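You operate a simulated robot arm through the tools that you are given. There is no shell and no other tool. Be economical: measure what you need, move in short steps, check, and stop when the job is done.

The job below is to be done with a simulated robot arm. You get a single attempt, and the scene is never put back.

JOB
Put the green jar on the grey square steel plate.

The check looks at the end state, three seconds after you hand in, the way a careful person would. Anything else that was tipped, shoved, dropped, spilled or broken makes it a failure.

ROBOT AND FRAMES
A 7-joint arm with a two-finger parallel gripper, fixed in place. Base frame: the origin is at the foot of the arm, x ahead of it, y to its left, z up; the work surface is at about z = 0. Lengths are in m, angles in degrees, forces in N, time in s.
With the tool pointing down near the work surface it reaches from about 0.24 to 0.62 m from the base axis. Its first joint turns from -66.0 to 66.0 degrees. Payload 2.6 kg.
Tool frame: the origin (TCP) lies between the finger pads and is the grasp point; the fingertips stand 0.03 m ahead of it; z points along the fingers, y is the line along which they close. The gripper opens to 0.094 m. The fingers are 0.028 m wide and 0.01 m thick; the gripper's body (0.05 by 0.096 m) begins 0.055 m behind the TCP.
Orientation is that of the tool frame in the base frame, as a unit quaternion [x, y, z, w]. With the fingers straight down and closing along the base's y, the tool's x points along the base's -x, its y along +y and its z along -z.

CONTROLS
- The arm moves only by the tool play_rows. Its argument "series" is a list of rows, each a list of 5 numbers: the shift along the base's x, y, z in m, then the turn about the base's z in degrees, then the gripper command, from -1 (shut) to 1 (fully open), values between in proportion. In form: [[dx, dy, dz, twist, claw], ...]. A call has 1 to 10 rows; each row is the pose to reach, as a shift and turn from the pose commanded when the call began. Rows are played at 5 a second. More than 0.05 m and 8.6 degrees between two rows, or a gripper value outside its range, and nothing of the call is played. Where a pose cannot be reached the arm comes as near as it can. A force on the tool above 40 N (or 10 N above the force at the start of the call, whichever is more), or a blocked arm, ends the call early, and 0.2 s more pass. Each finger travels about 0.072 m/s and halts on what it meets, pressing with about 24 N; the grip force reading is that of the motor and also rises with nothing between the fingers. The clock runs only during rows and for 0.2 s after the last one: add rows that repeat a pose to give the fingers time. The reply holds the time, the measured pose of the TCP, the force on the tool along the base axes, the opening and the grip force, in the units named above and with some noise, and new pictures: "views" is both (left out), scene, wrist or none.
- Cameras (640 x 400 px; columns grow to the right, rows downward): "scene" is fixed at [0.0288, 0.4208, 0.5858]; the picture's right is [-0.85, -0.53, 0.00], its down [-0.19, 0.31, -0.93] and it looks along [0.49, -0.79, -0.37] (base axes); focal length 334 px, centre (320, 200). "wrist" rides on the gripper at [0.076, 0.014, -0.102] in the tool frame; the picture's right is [-0.18, 0.98, 0.00], its down [-0.75, -0.14, -0.64] and it looks along [-0.63, -0.12, 0.77] (tool axes); focal length 243 px, centre (320, 200).
- measure_at(camera, pixels): for up to 12 pixels [column, row] of the newest picture of that camera ("zoom" is the newest enlarged one), the place [x, y, z] in the base frame of the surface seen there, good to about 0.002 m. It takes no simulated time.
- zoom(camera, box): a new picture of the part [left, top, right, bottom] of that camera's present view, enlarged. It takes no simulated time.
- close_job(): hands the job in; it is judged then, once.

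Go step by step. Measure first, check grasps and placings, and put right what went wrong. The budget is 60 turns and 170 pictures, counting those below and the enlarged ones. Unless the task says otherwise, let go and move clear before handing in, and close with one line.

The tools are called by a JSON object that holds its "op" and its "data". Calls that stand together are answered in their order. play_rows: Moves the arm, as the interface text tells. Its arguments: {"type":"object","properties":{"series":{"type":"array","items":{"type":"array","items":{"type":"number"}}},"views":{"type":"string","enum":["both","scene","wrist","none"]}},"required":["series"]} The other tools are called the same way: measure_at (camera, pixels) gives the place of the surface under pixels of a picture; zoom (camera, box) takes an enlarged picture of a part of a camera's view; close_job () hands the job in.

At the start:

```text
time: 0.0
eef_pos: [0.3151, -0.2754, 0.3104]
orientation: [-0.001, 1.0, 0.0, -0.001]
contact_force: [-0.1, 0.2, 0.4]
finger_gap: 0.094
gripper_force: 0.1
```

scene: 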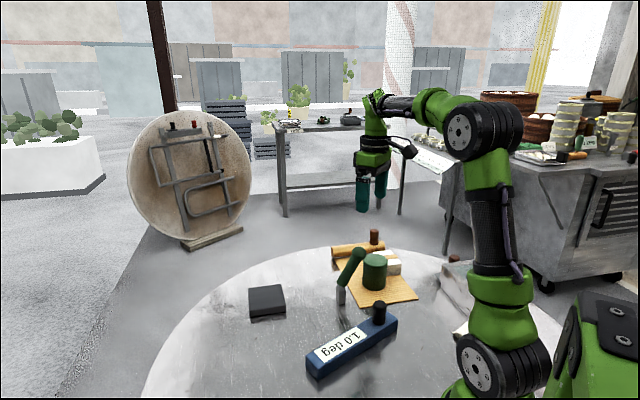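
wrist: 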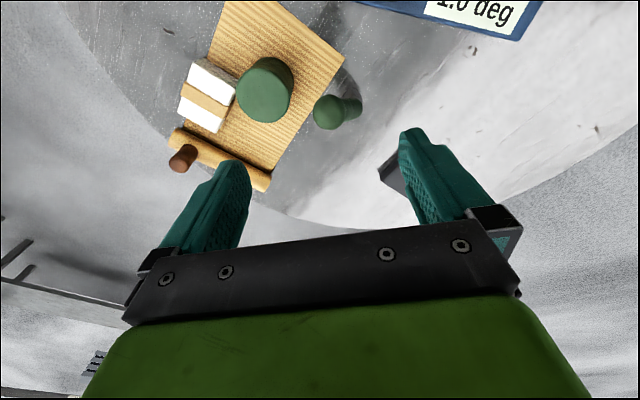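

The scene shows a green jar near (375,271) on a woven mat, a green-handled object at (350,275), and a dark square at (267,301), which may be the steel plate. I'll enlarge both views before measuring.

{"op": "zoom", "data": {"camera": "scene", "box": [230, 220, 430, 345]}}

{"op": "zoom", "data": {"camera": "wrist", "box": [160, 0, 480, 200]}}

{"op": "zoom", "data": {"camera": "scene", "box": [400, 240, 560, 340]}}

```text
3.20 times, centred on (330, 282) of scene
```

zoom: 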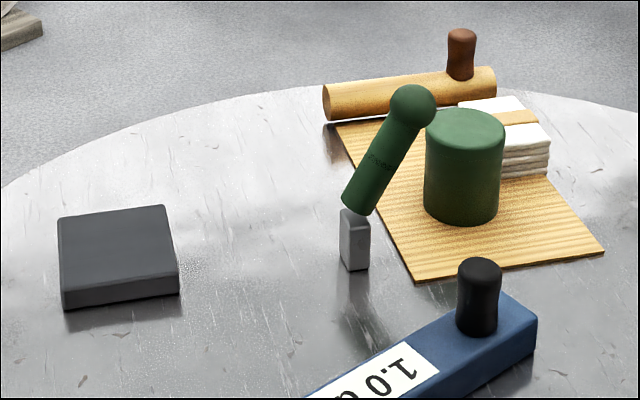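

```text
2.00 times, centred on (320, 100) of wrist
```

zoom: 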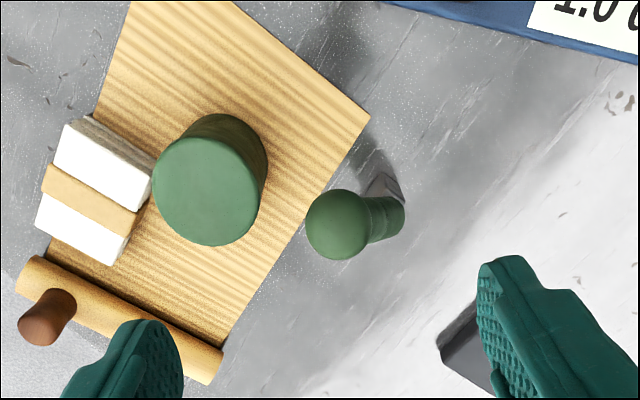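

```text
4.00 times, centred on (480, 290) of scene
```

zoom: 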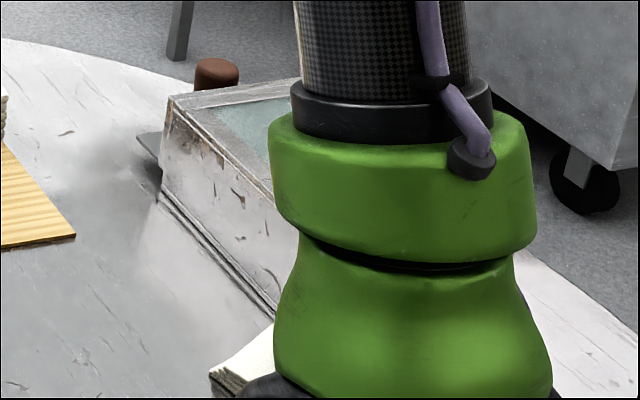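

The jar is the cylinder at scene (375,271). A leaning green-handled tool stands close beside it, and the dark square slab at (267,301) looks like the plate. I'll measure all of these, plus the items around the jar.

{"op": "measure_at", "data": {"camera": "scene", "pixels": [[375, 257], [364, 262], [386, 262], [375, 286], [250, 289], [281, 286], [285, 309], [250, 314], [267, 299], [250, 317], [358, 253], [341, 303]]}}

{"op": "measure_at", "data": {"camera": "wrist", "pixels": [[264, 90], [237, 92], [290, 92], [262, 122], [275, 58], [329, 112], [345, 110], [205, 95], [232, 85], [350, 93], [215, 120], [250, 57]]}}

{"op": "measure_at", "data": {"camera": "scene", "pixels": [[437, 275], [454, 257], [374, 235], [399, 264], [379, 305], [440, 270], [338, 298], [343, 288], [350, 270], [394, 258], [387, 268], [360, 305]]}}

```text
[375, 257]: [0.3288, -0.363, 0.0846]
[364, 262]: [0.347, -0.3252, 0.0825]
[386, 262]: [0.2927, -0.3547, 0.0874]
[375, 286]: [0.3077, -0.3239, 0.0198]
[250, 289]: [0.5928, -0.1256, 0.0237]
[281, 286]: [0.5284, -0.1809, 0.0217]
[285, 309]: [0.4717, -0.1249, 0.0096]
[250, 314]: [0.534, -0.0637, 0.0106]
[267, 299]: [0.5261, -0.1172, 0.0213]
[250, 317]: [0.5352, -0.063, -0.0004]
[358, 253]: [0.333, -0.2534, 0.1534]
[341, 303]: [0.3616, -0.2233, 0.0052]
```

```text
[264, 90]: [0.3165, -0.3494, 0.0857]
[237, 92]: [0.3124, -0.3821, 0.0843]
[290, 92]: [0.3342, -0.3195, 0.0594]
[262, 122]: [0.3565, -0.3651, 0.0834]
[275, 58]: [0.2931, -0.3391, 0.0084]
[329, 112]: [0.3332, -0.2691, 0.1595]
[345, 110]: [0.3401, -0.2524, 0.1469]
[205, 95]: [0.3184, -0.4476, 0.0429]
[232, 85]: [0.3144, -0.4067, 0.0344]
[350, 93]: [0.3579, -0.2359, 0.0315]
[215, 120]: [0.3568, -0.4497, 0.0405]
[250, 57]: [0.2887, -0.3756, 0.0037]
```

```text
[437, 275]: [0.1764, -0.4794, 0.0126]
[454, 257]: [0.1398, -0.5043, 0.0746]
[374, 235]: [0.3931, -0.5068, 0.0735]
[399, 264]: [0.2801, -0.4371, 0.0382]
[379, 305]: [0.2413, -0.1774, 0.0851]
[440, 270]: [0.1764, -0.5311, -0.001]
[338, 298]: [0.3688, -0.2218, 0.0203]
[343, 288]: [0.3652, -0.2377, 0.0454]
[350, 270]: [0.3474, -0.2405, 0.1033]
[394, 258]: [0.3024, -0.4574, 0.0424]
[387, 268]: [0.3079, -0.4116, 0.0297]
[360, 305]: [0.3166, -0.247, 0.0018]
```

The jar's top is at about (0.322,-0.35,0.085) and it is roughly 0.065 wide. The leaning handle is on its +y side and the white stack on its -y side, so I'll close along x, with the camera swung to -y. I'll turn 80° and move above the jar while staying high.

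{"op": "play_rows", "data": {"series": [[0, -0.008, 0, 8, 1], [0.001, -0.016, 0, 16, 1], [0.002, -0.024, 0, 24, 1], [0.003, -0.032, 0, 32, 1], [0.004, -0.04, 0, 40, 1], [0.005, -0.048, 0, 48, 1], [0.006, -0.056, 0, 56, 1], [0.007, -0.064, 0, 64, 1], [0.007, -0.072, 0, 72, 1], [0.007, -0.074, 0, 80, 1]]}}

```text
time: 2.2
eef_pos: [0.3224, -0.3493, 0.3112]
orientation: [-0.644, 0.765, 0.0, -0.001]
contact_force: [-0.1, 0.0, -0.1]
finger_gap: 0.0942
gripper_force: 0.1
```

scene: 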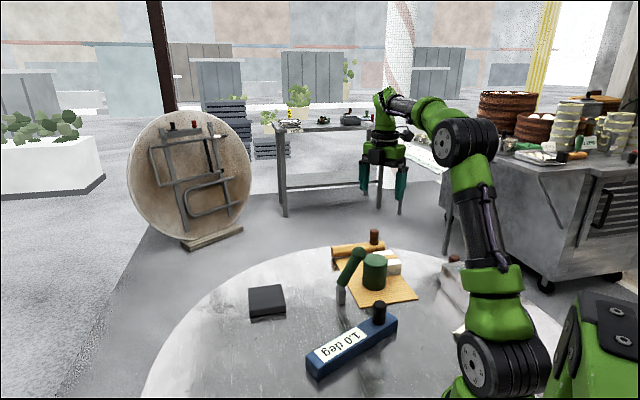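
wrist: 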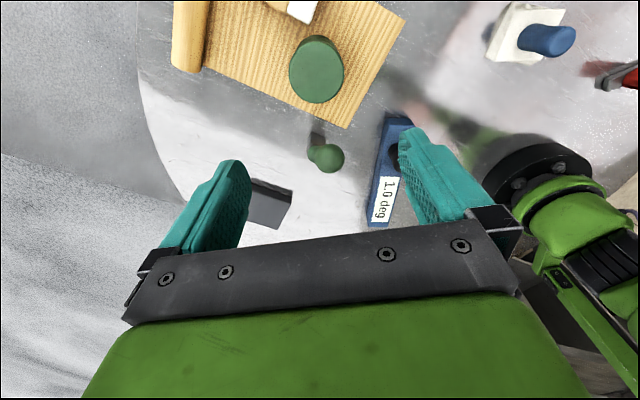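

The turn went as planned and the jar top is now clear in the wrist picture at (317,70). I'll measure its rim.

{"op": "zoom", "data": {"camera": "wrist", "box": [240, 0, 400, 100]}}

{"op": "zoom", "data": {"camera": "scene", "box": [335, 225, 431, 285]}}

```text
4.00 times, centred on (320, 50) of wrist
```

zoom: 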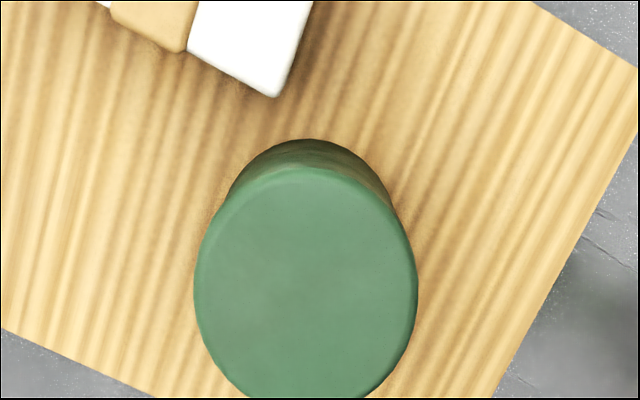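

```text
6.67 times, centred on (383, 255) of scene
```

zoom: 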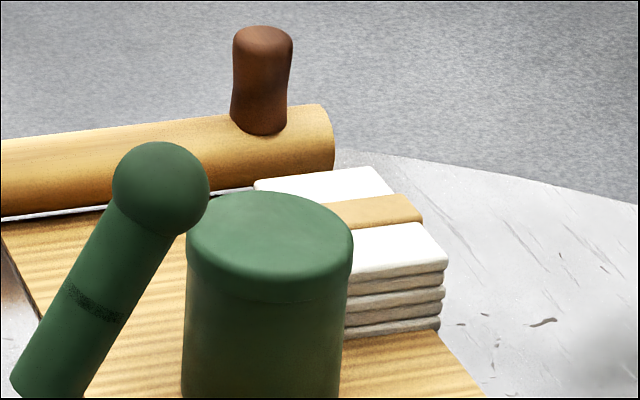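

The rim spans wrist columns 290–343 and rows 43–103. I'll measure points just inside it, along with the handle and the nearest stack corner.

{"op": "measure_at", "data": {"camera": "wrist", "pixels": [[291, 68], [342, 70], [315, 44], [318, 101], [317, 72], [308, 23], [330, 165], [330, 152], [320, 145], [342, 155], [317, 38]]}}

```text
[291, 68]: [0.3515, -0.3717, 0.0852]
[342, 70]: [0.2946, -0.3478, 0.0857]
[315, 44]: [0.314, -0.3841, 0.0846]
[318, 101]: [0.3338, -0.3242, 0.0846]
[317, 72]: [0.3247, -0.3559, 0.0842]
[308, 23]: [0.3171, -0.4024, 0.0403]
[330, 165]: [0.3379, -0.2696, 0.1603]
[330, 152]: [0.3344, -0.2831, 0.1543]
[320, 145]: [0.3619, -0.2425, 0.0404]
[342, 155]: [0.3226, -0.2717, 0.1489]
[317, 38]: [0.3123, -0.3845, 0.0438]
```

The jar's centre is about (0.323,-0.355) with a radius of about 0.032, and the nearest part of the handle is at y≈-0.283. I'll centre over the jar and descend partway, keeping the fingertips just above it, then check.

{"op": "measure_at", "data": {"camera": "wrist", "pixels": [[205, 65], [208, 30], [195, 50]]}}

{"op": "play_rows", "data": {"series": [[0.001, -0.006, 0, 0, 1], [0.001, -0.006, -0.04, 0, 1], [0.001, -0.006, -0.08, 0, 1], [0.001, -0.006, -0.12, 0, 1], [0.001, -0.006, -0.16, 0, 1], [0.001, -0.006, -0.18, 0, 1], [0.001, -0.006, -0.18, 0, 1]]}}

```text
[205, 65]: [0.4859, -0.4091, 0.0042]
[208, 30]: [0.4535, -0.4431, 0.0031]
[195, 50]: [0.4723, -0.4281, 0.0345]
```

```text
time: 3.8
eef_pos: [0.3235, -0.3559, 0.1301]
orientation: [-0.643, 0.766, 0.0, -0.001]
contact_force: [-0.9, -0.2, 0.5]
finger_gap: 0.0941
gripper_force: 0.0
```

scene: 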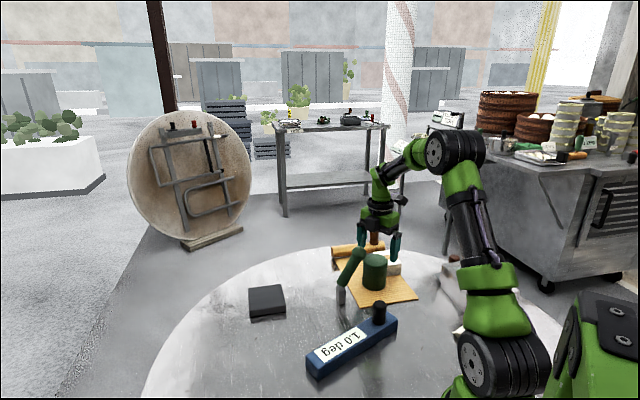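
wrist: 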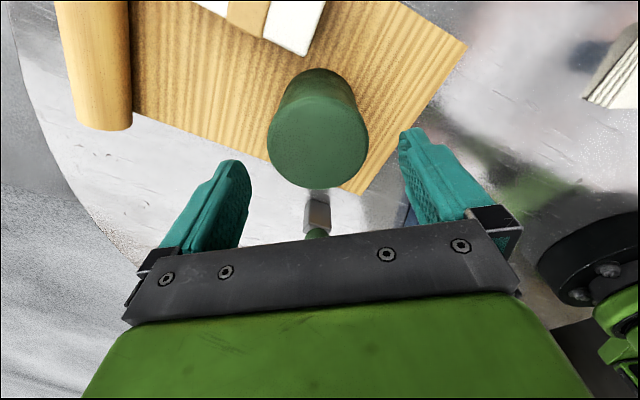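

The jar sits centred between the fingers at wrist (318,130), and nothing is touching. I'll descend to z≈0.045.

{"op": "play_rows", "data": {"series": [[0, 0, -0.02, 0, 1], [0, 0, -0.04, 0, 1], [0, 0, -0.06, 0, 1], [0, 0, -0.075, 0, 1], [0, 0, -0.085, 0, 1], [0, 0, -0.085, 0, 1]]}}

```text
time: 5.2
eef_pos: [0.3244, -0.356, 0.0458]
orientation: [-0.643, 0.766, 0.0, 0.001]
contact_force: [0.4, 0.0, 0.7]
finger_gap: 0.0936
gripper_force: 0.0
```

scene: 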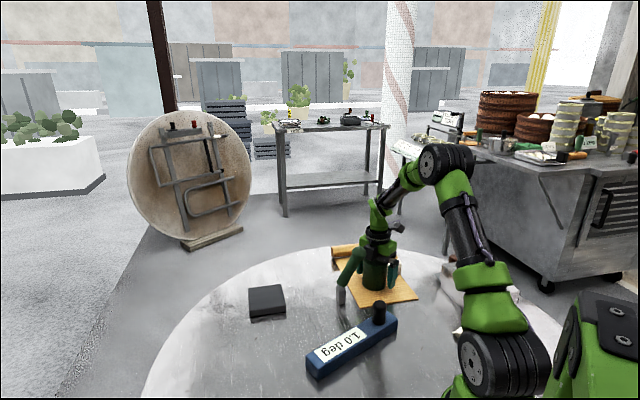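
wrist: 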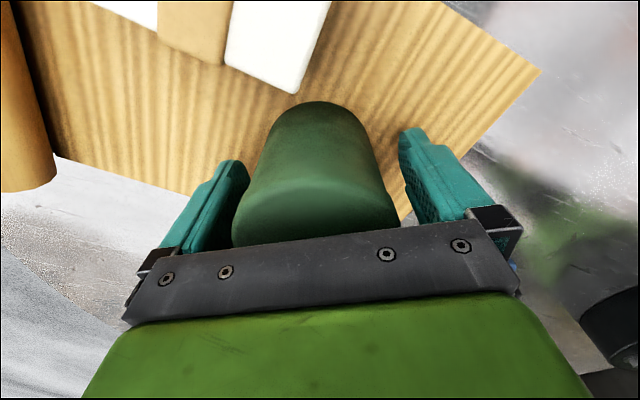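

The fingers straddle the jar without contact, and the handle hasn't moved. I'll close now.

{"op": "play_rows", "data": {"series": [[0, 0, 0, 0, 0.5], [0, 0, 0, 0, 0.2], [0, 0, 0, 0, -0.2], [0, 0, 0, 0, -0.6], [0, 0, 0, 0, -1], [0, 0, 0, 0, -1]]}}

```text
time: 6.6
eef_pos: [0.3228, -0.3557, 0.0452]
orientation: [-0.643, 0.766, 0.0, 0.001]
contact_force: [0.0, 0.3, -0.3]
finger_gap: 0.0709
gripper_force: 24.2
```

scene: 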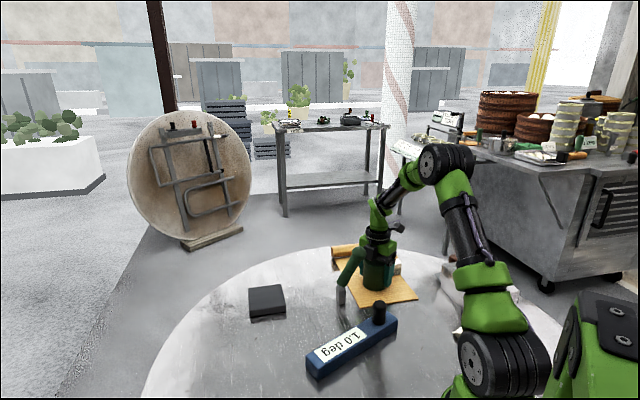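
wrist: 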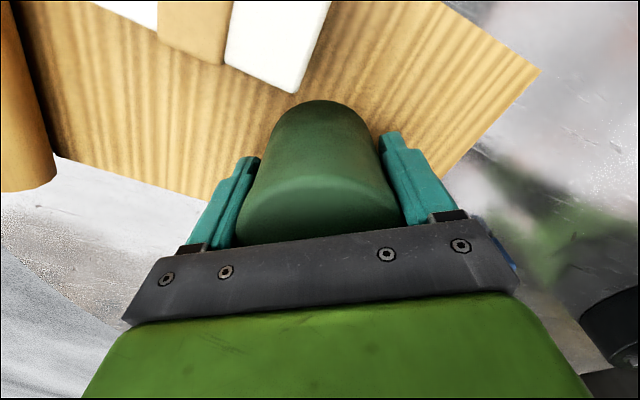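

The fingers stopped at a gap of 0.071 with a 24 N grip, so the jar is held. I'll lift it straight up a little and check for slip.

{"op": "play_rows", "data": {"series": [[0, 0, 0.01, 0, -1], [0, 0, 0.02, 0, -1], [0, 0, 0.035, 0, -1], [0, 0, 0.05, 0, -1], [0, 0, 0.05, 0, -1]]}}

```text
time: 7.8
eef_pos: [0.324, -0.3551, 0.0965]
orientation: [-0.643, 0.766, 0.0, 0.0]
contact_force: [1.1, -0.1, -1.4]
finger_gap: 0.0706
gripper_force: 24.2
```

scene: 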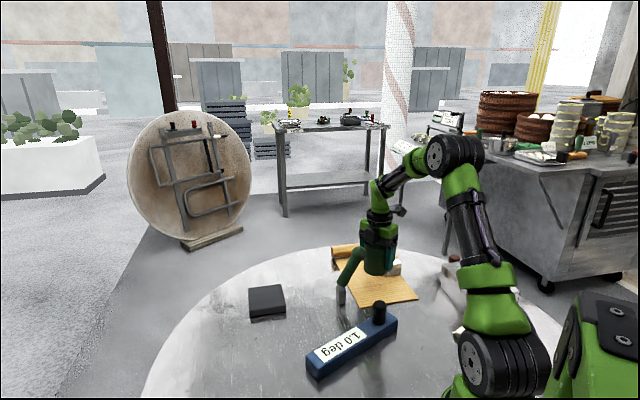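
wrist: 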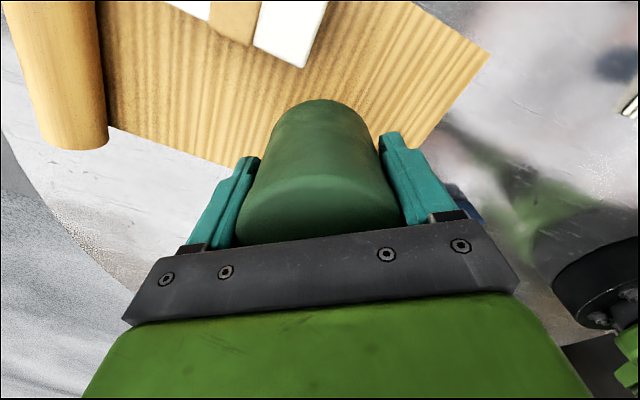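

The jar lifted cleanly and hasn't slipped in the fingers. I'll raise it well above the 0.165 handle before going across.

{"op": "play_rows", "data": {"series": [[0, 0, 0.03, 0, -1], [0, 0, 0.06, 0, -1], [0, 0, 0.09, 0, -1], [0, 0, 0.12, 0, -1], [0, 0, 0.145, 0, -1], [0, 0, 0.155, 0, -1], [0, 0, 0.155, 0, -1]], "views": "none"}}

{"op": "play_rows", "data": {"series": [[0.02, 0.015, 0, 0, -1], [0.045, 0.04, 0, 0, -1], [0.07, 0.065, 0, 0, -1], [0.095, 0.095, 0, 0, -1], [0.12, 0.125, 0, 0, -1], [0.145, 0.155, 0, 0, -1], [0.17, 0.185, 0, 0, -1], [0.19, 0.21, 0, 0, -1], [0.203, 0.225, 0, 0, -1], [0.208, 0.231, 0, 0, -1]]}}

```text
time: 9.4
eef_pos: [0.3227, -0.356, 0.2513]
orientation: [-0.643, 0.766, 0.0, 0.0]
contact_force: [-0.3, -0.3, -1.9]
finger_gap: 0.0703
gripper_force: 24.4
```

```text
time: 11.6
eef_pos: [0.5306, -0.1241, 0.2504]
orientation: [-0.643, 0.766, 0.0, 0.0]
contact_force: [-0.5, 0.4, -1.1]
finger_gap: 0.0704
gripper_force: 23.9
```

scene: 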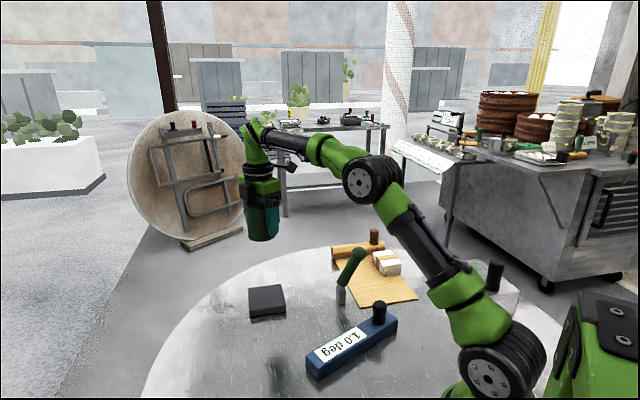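
wrist: 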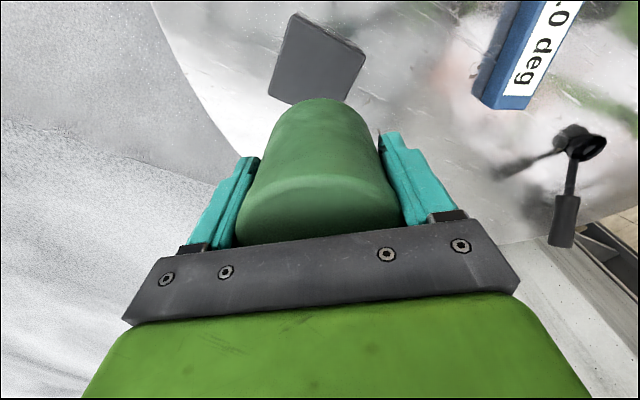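

The jar is held above the plate, which is at wrist (318,57) and scene (267,301). There's also a dark object at wrist (570,180), so I'll recheck the plate's corners and locate that object.

{"op": "measure_at", "data": {"camera": "wrist", "pixels": [[297, 15], [363, 55], [343, 98], [271, 92], [318, 55], [565, 205], [580, 140], [520, 165]]}}

{"op": "measure_at", "data": {"camera": "scene", "pixels": [[249, 289], [281, 286], [285, 306], [250, 313], [266, 300], [260, 240], [247, 235]]}}

{"op": "zoom", "data": {"camera": "scene", "box": [220, 180, 348, 340]}}

```text
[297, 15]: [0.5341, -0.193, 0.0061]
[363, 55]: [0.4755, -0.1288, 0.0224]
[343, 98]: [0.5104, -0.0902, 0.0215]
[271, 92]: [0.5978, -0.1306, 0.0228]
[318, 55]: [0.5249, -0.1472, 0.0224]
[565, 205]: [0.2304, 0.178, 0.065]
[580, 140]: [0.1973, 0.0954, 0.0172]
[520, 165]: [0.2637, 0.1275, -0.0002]
```

```text
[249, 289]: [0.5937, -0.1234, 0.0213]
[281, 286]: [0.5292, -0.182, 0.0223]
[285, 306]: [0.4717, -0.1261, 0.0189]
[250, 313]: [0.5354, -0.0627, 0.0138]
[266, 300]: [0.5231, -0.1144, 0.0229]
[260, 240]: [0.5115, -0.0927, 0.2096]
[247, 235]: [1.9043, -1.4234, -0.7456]
```

```text
2.50 times, centred on (284, 260) of scene
```

zoom: 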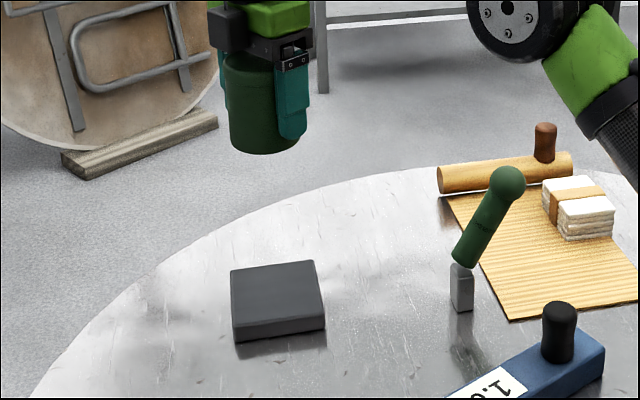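

The plate's centre is about (0.534,-0.126) with its top at z=0.022, and the dark object is far off near (0.2,0.15). The jar's bottom is about 0.042 below the TCP, so it should seat at TCP z≈0.064. I'll go down to just above that.

{"op": "play_rows", "data": {"series": [[0.003, -0.002, -0.03, 0, -1], [0.003, -0.002, -0.065, 0, -1], [0.003, -0.002, -0.1, 0, -1], [0.003, -0.002, -0.13, 0, -1], [0.003, -0.002, -0.155, 0, -1], [0.003, -0.002, -0.17, 0, -1], [0.003, -0.002, -0.178, 0, -1], [0.003, -0.002, -0.178, 0, -1]]}}

{"op": "zoom", "data": {"camera": "scene", "box": [220, 220, 348, 340]}}

```text
time: 13.4
eef_pos: [0.5343, -0.1265, 0.0717]
orientation: [-0.643, 0.766, 0.0, -0.001]
contact_force: [-0.2, 0.1, -1.0]
finger_gap: 0.0704
gripper_force: 24.1
```

scene: 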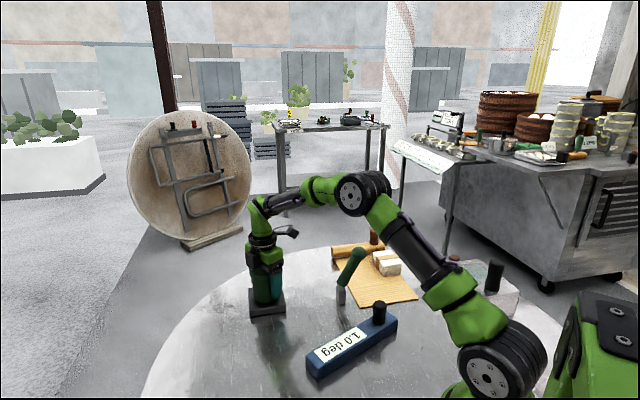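
wrist: 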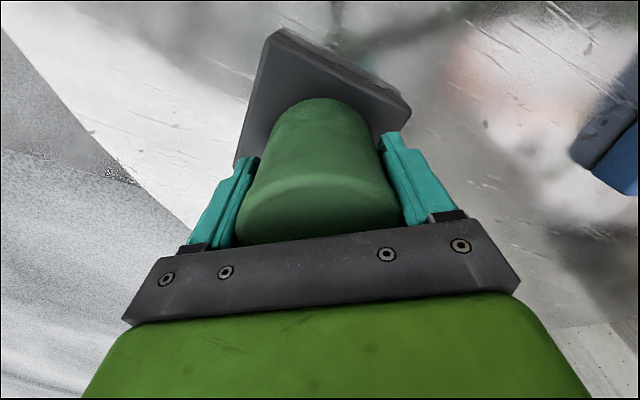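

```text
3.33 times, centred on (284, 280) of scene
```

zoom: 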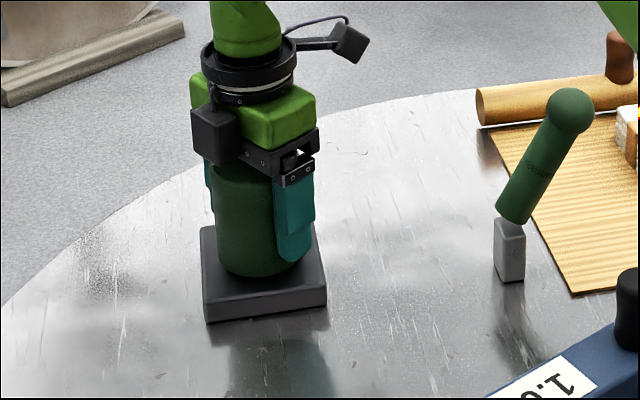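

The jar looks centred over the plate in the enlarged view, a few mm up. I'll lower it in 2 mm steps and watch the force.

{"op": "play_rows", "data": {"series": [[0, 0, -0.002, 0, -1], [0, 0, -0.004, 0, -1], [0, 0, -0.006, 0, -1], [0, 0, -0.007, 0, -1], [0, 0, -0.007, 0, -1]], "views": "none"}}

```text
time: 14.6
eef_pos: [0.5351, -0.1272, 0.0679]
orientation: [-0.643, 0.766, -0.001, 0.001]
contact_force: [-4.4, 0.0, 16.4]
finger_gap: 0.0702
gripper_force: 24.1
```

The push of 16 N at z=0.068 shows the jar is seated. I'll ease up 2 mm to take off the load.

{"op": "play_rows", "data": {"series": [[0, 0, 0.001, 0, -1], [0, 0, 0.0025, 0, -1], [0, 0, 0.0025, 0, -1]]}}

{"op": "zoom", "data": {"camera": "scene", "box": [236, 250, 300, 330]}}

```text
time: 15.4
eef_pos: [0.5337, -0.1264, 0.0675]
orientation: [-0.643, 0.766, 0.001, -0.001]
contact_force: [0.9, -0.3, 2.1]
finger_gap: 0.07
gripper_force: 23.5
```

scene: 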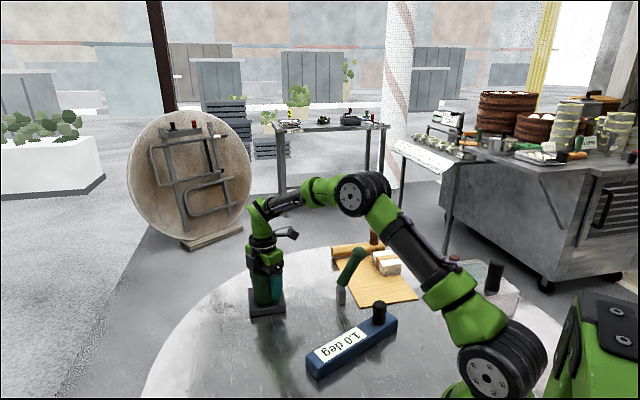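
wrist: 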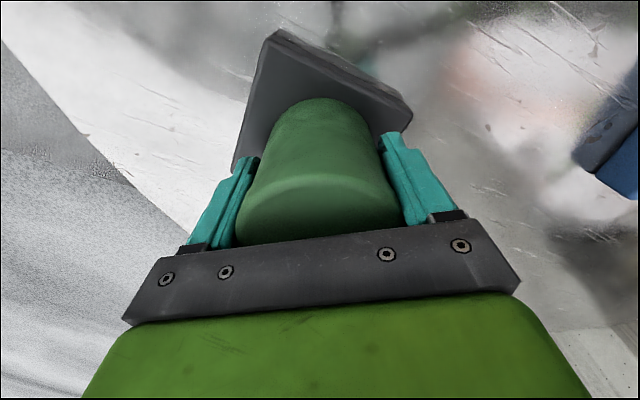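

```text
5.00 times, centred on (268, 290) of scene
```

zoom: 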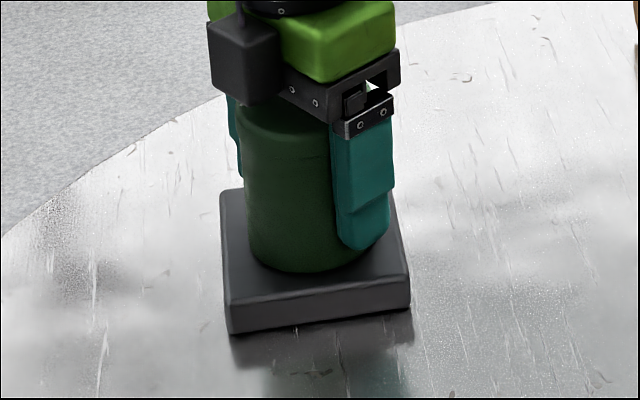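

The jar stands upright in the middle of the plate with about 2 N of load. I'll open the fingers, then rise straight up.

{"op": "play_rows", "data": {"series": [[0, 0, 0, 0, 0.6], [0, 0, 0, 0, 0.8], [0, 0, 0, 0, 1], [0, 0, 0, 0, 1], [0, 0, 0, 0, 1]]}}

```text
time: 16.6
eef_pos: [0.5348, -0.1271, 0.0693]
orientation: [-0.643, 0.766, 0.0, 0.0]
contact_force: [0.4, 0.6, 0.7]
finger_gap: 0.0941
gripper_force: 0.1
```

scene: 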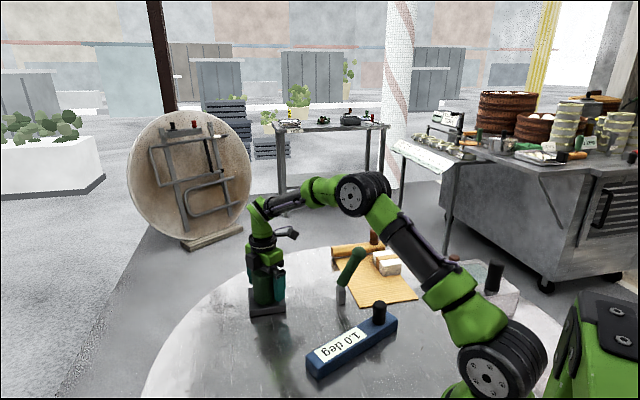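
wrist: 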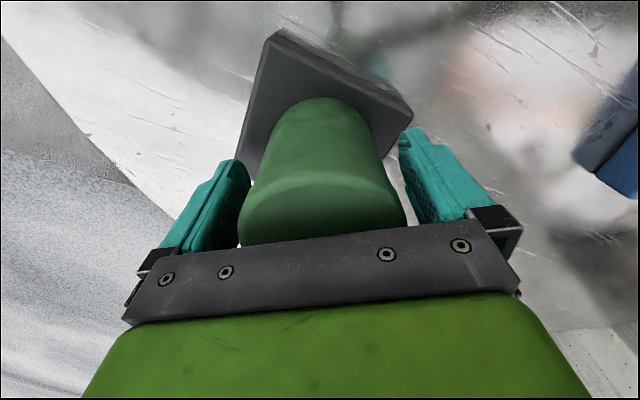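

The fingers are fully open and the jar is standing free. I'll rise straight up.

{"op": "play_rows", "data": {"series": [[0, 0, 0.015, 0, 1], [0, 0, 0.035, 0, 1], [0, 0, 0.065, 0, 1], [0, 0, 0.1, 0, 1], [0, 0, 0.14, 0, 1], [0, 0, 0.17, 0, 1], [0, 0, 0.18, 0, 1]]}}

{"op": "zoom", "data": {"camera": "scene", "box": [220, 220, 420, 345]}}

```text
time: 18.2
eef_pos: [0.5343, -0.1254, 0.2482]
orientation: [-0.643, 0.766, 0.0, 0.001]
contact_force: [0.0, -0.1, 0.5]
finger_gap: 0.0941
gripper_force: 0.1
```

scene: 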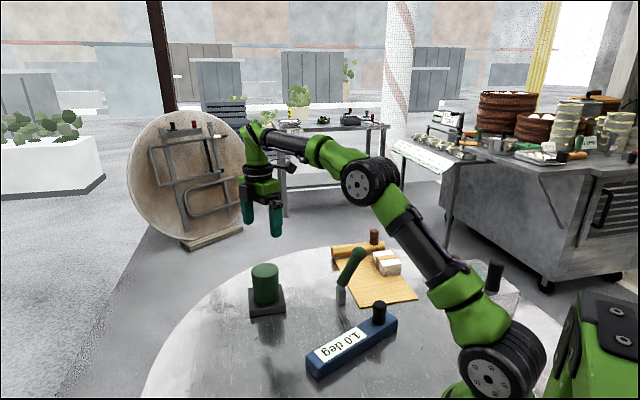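
wrist: 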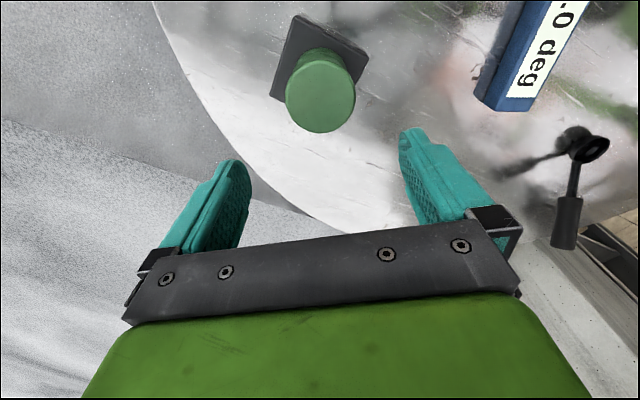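

```text
3.20 times, centred on (320, 282) of scene
```

zoom: 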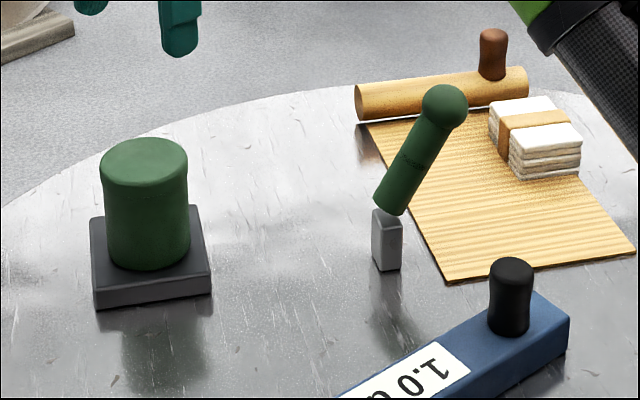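

The jar stands upright and centred on the plate at scene (267,285), everything else is where it was, and the gripper is clear. I'll hand in.

{"op": "close_job", "data": {}}

```text
The job is handed in.
```

The green jar is standing upright in the middle of the grey steel plate; the gripper is clear and nothing else was moved.
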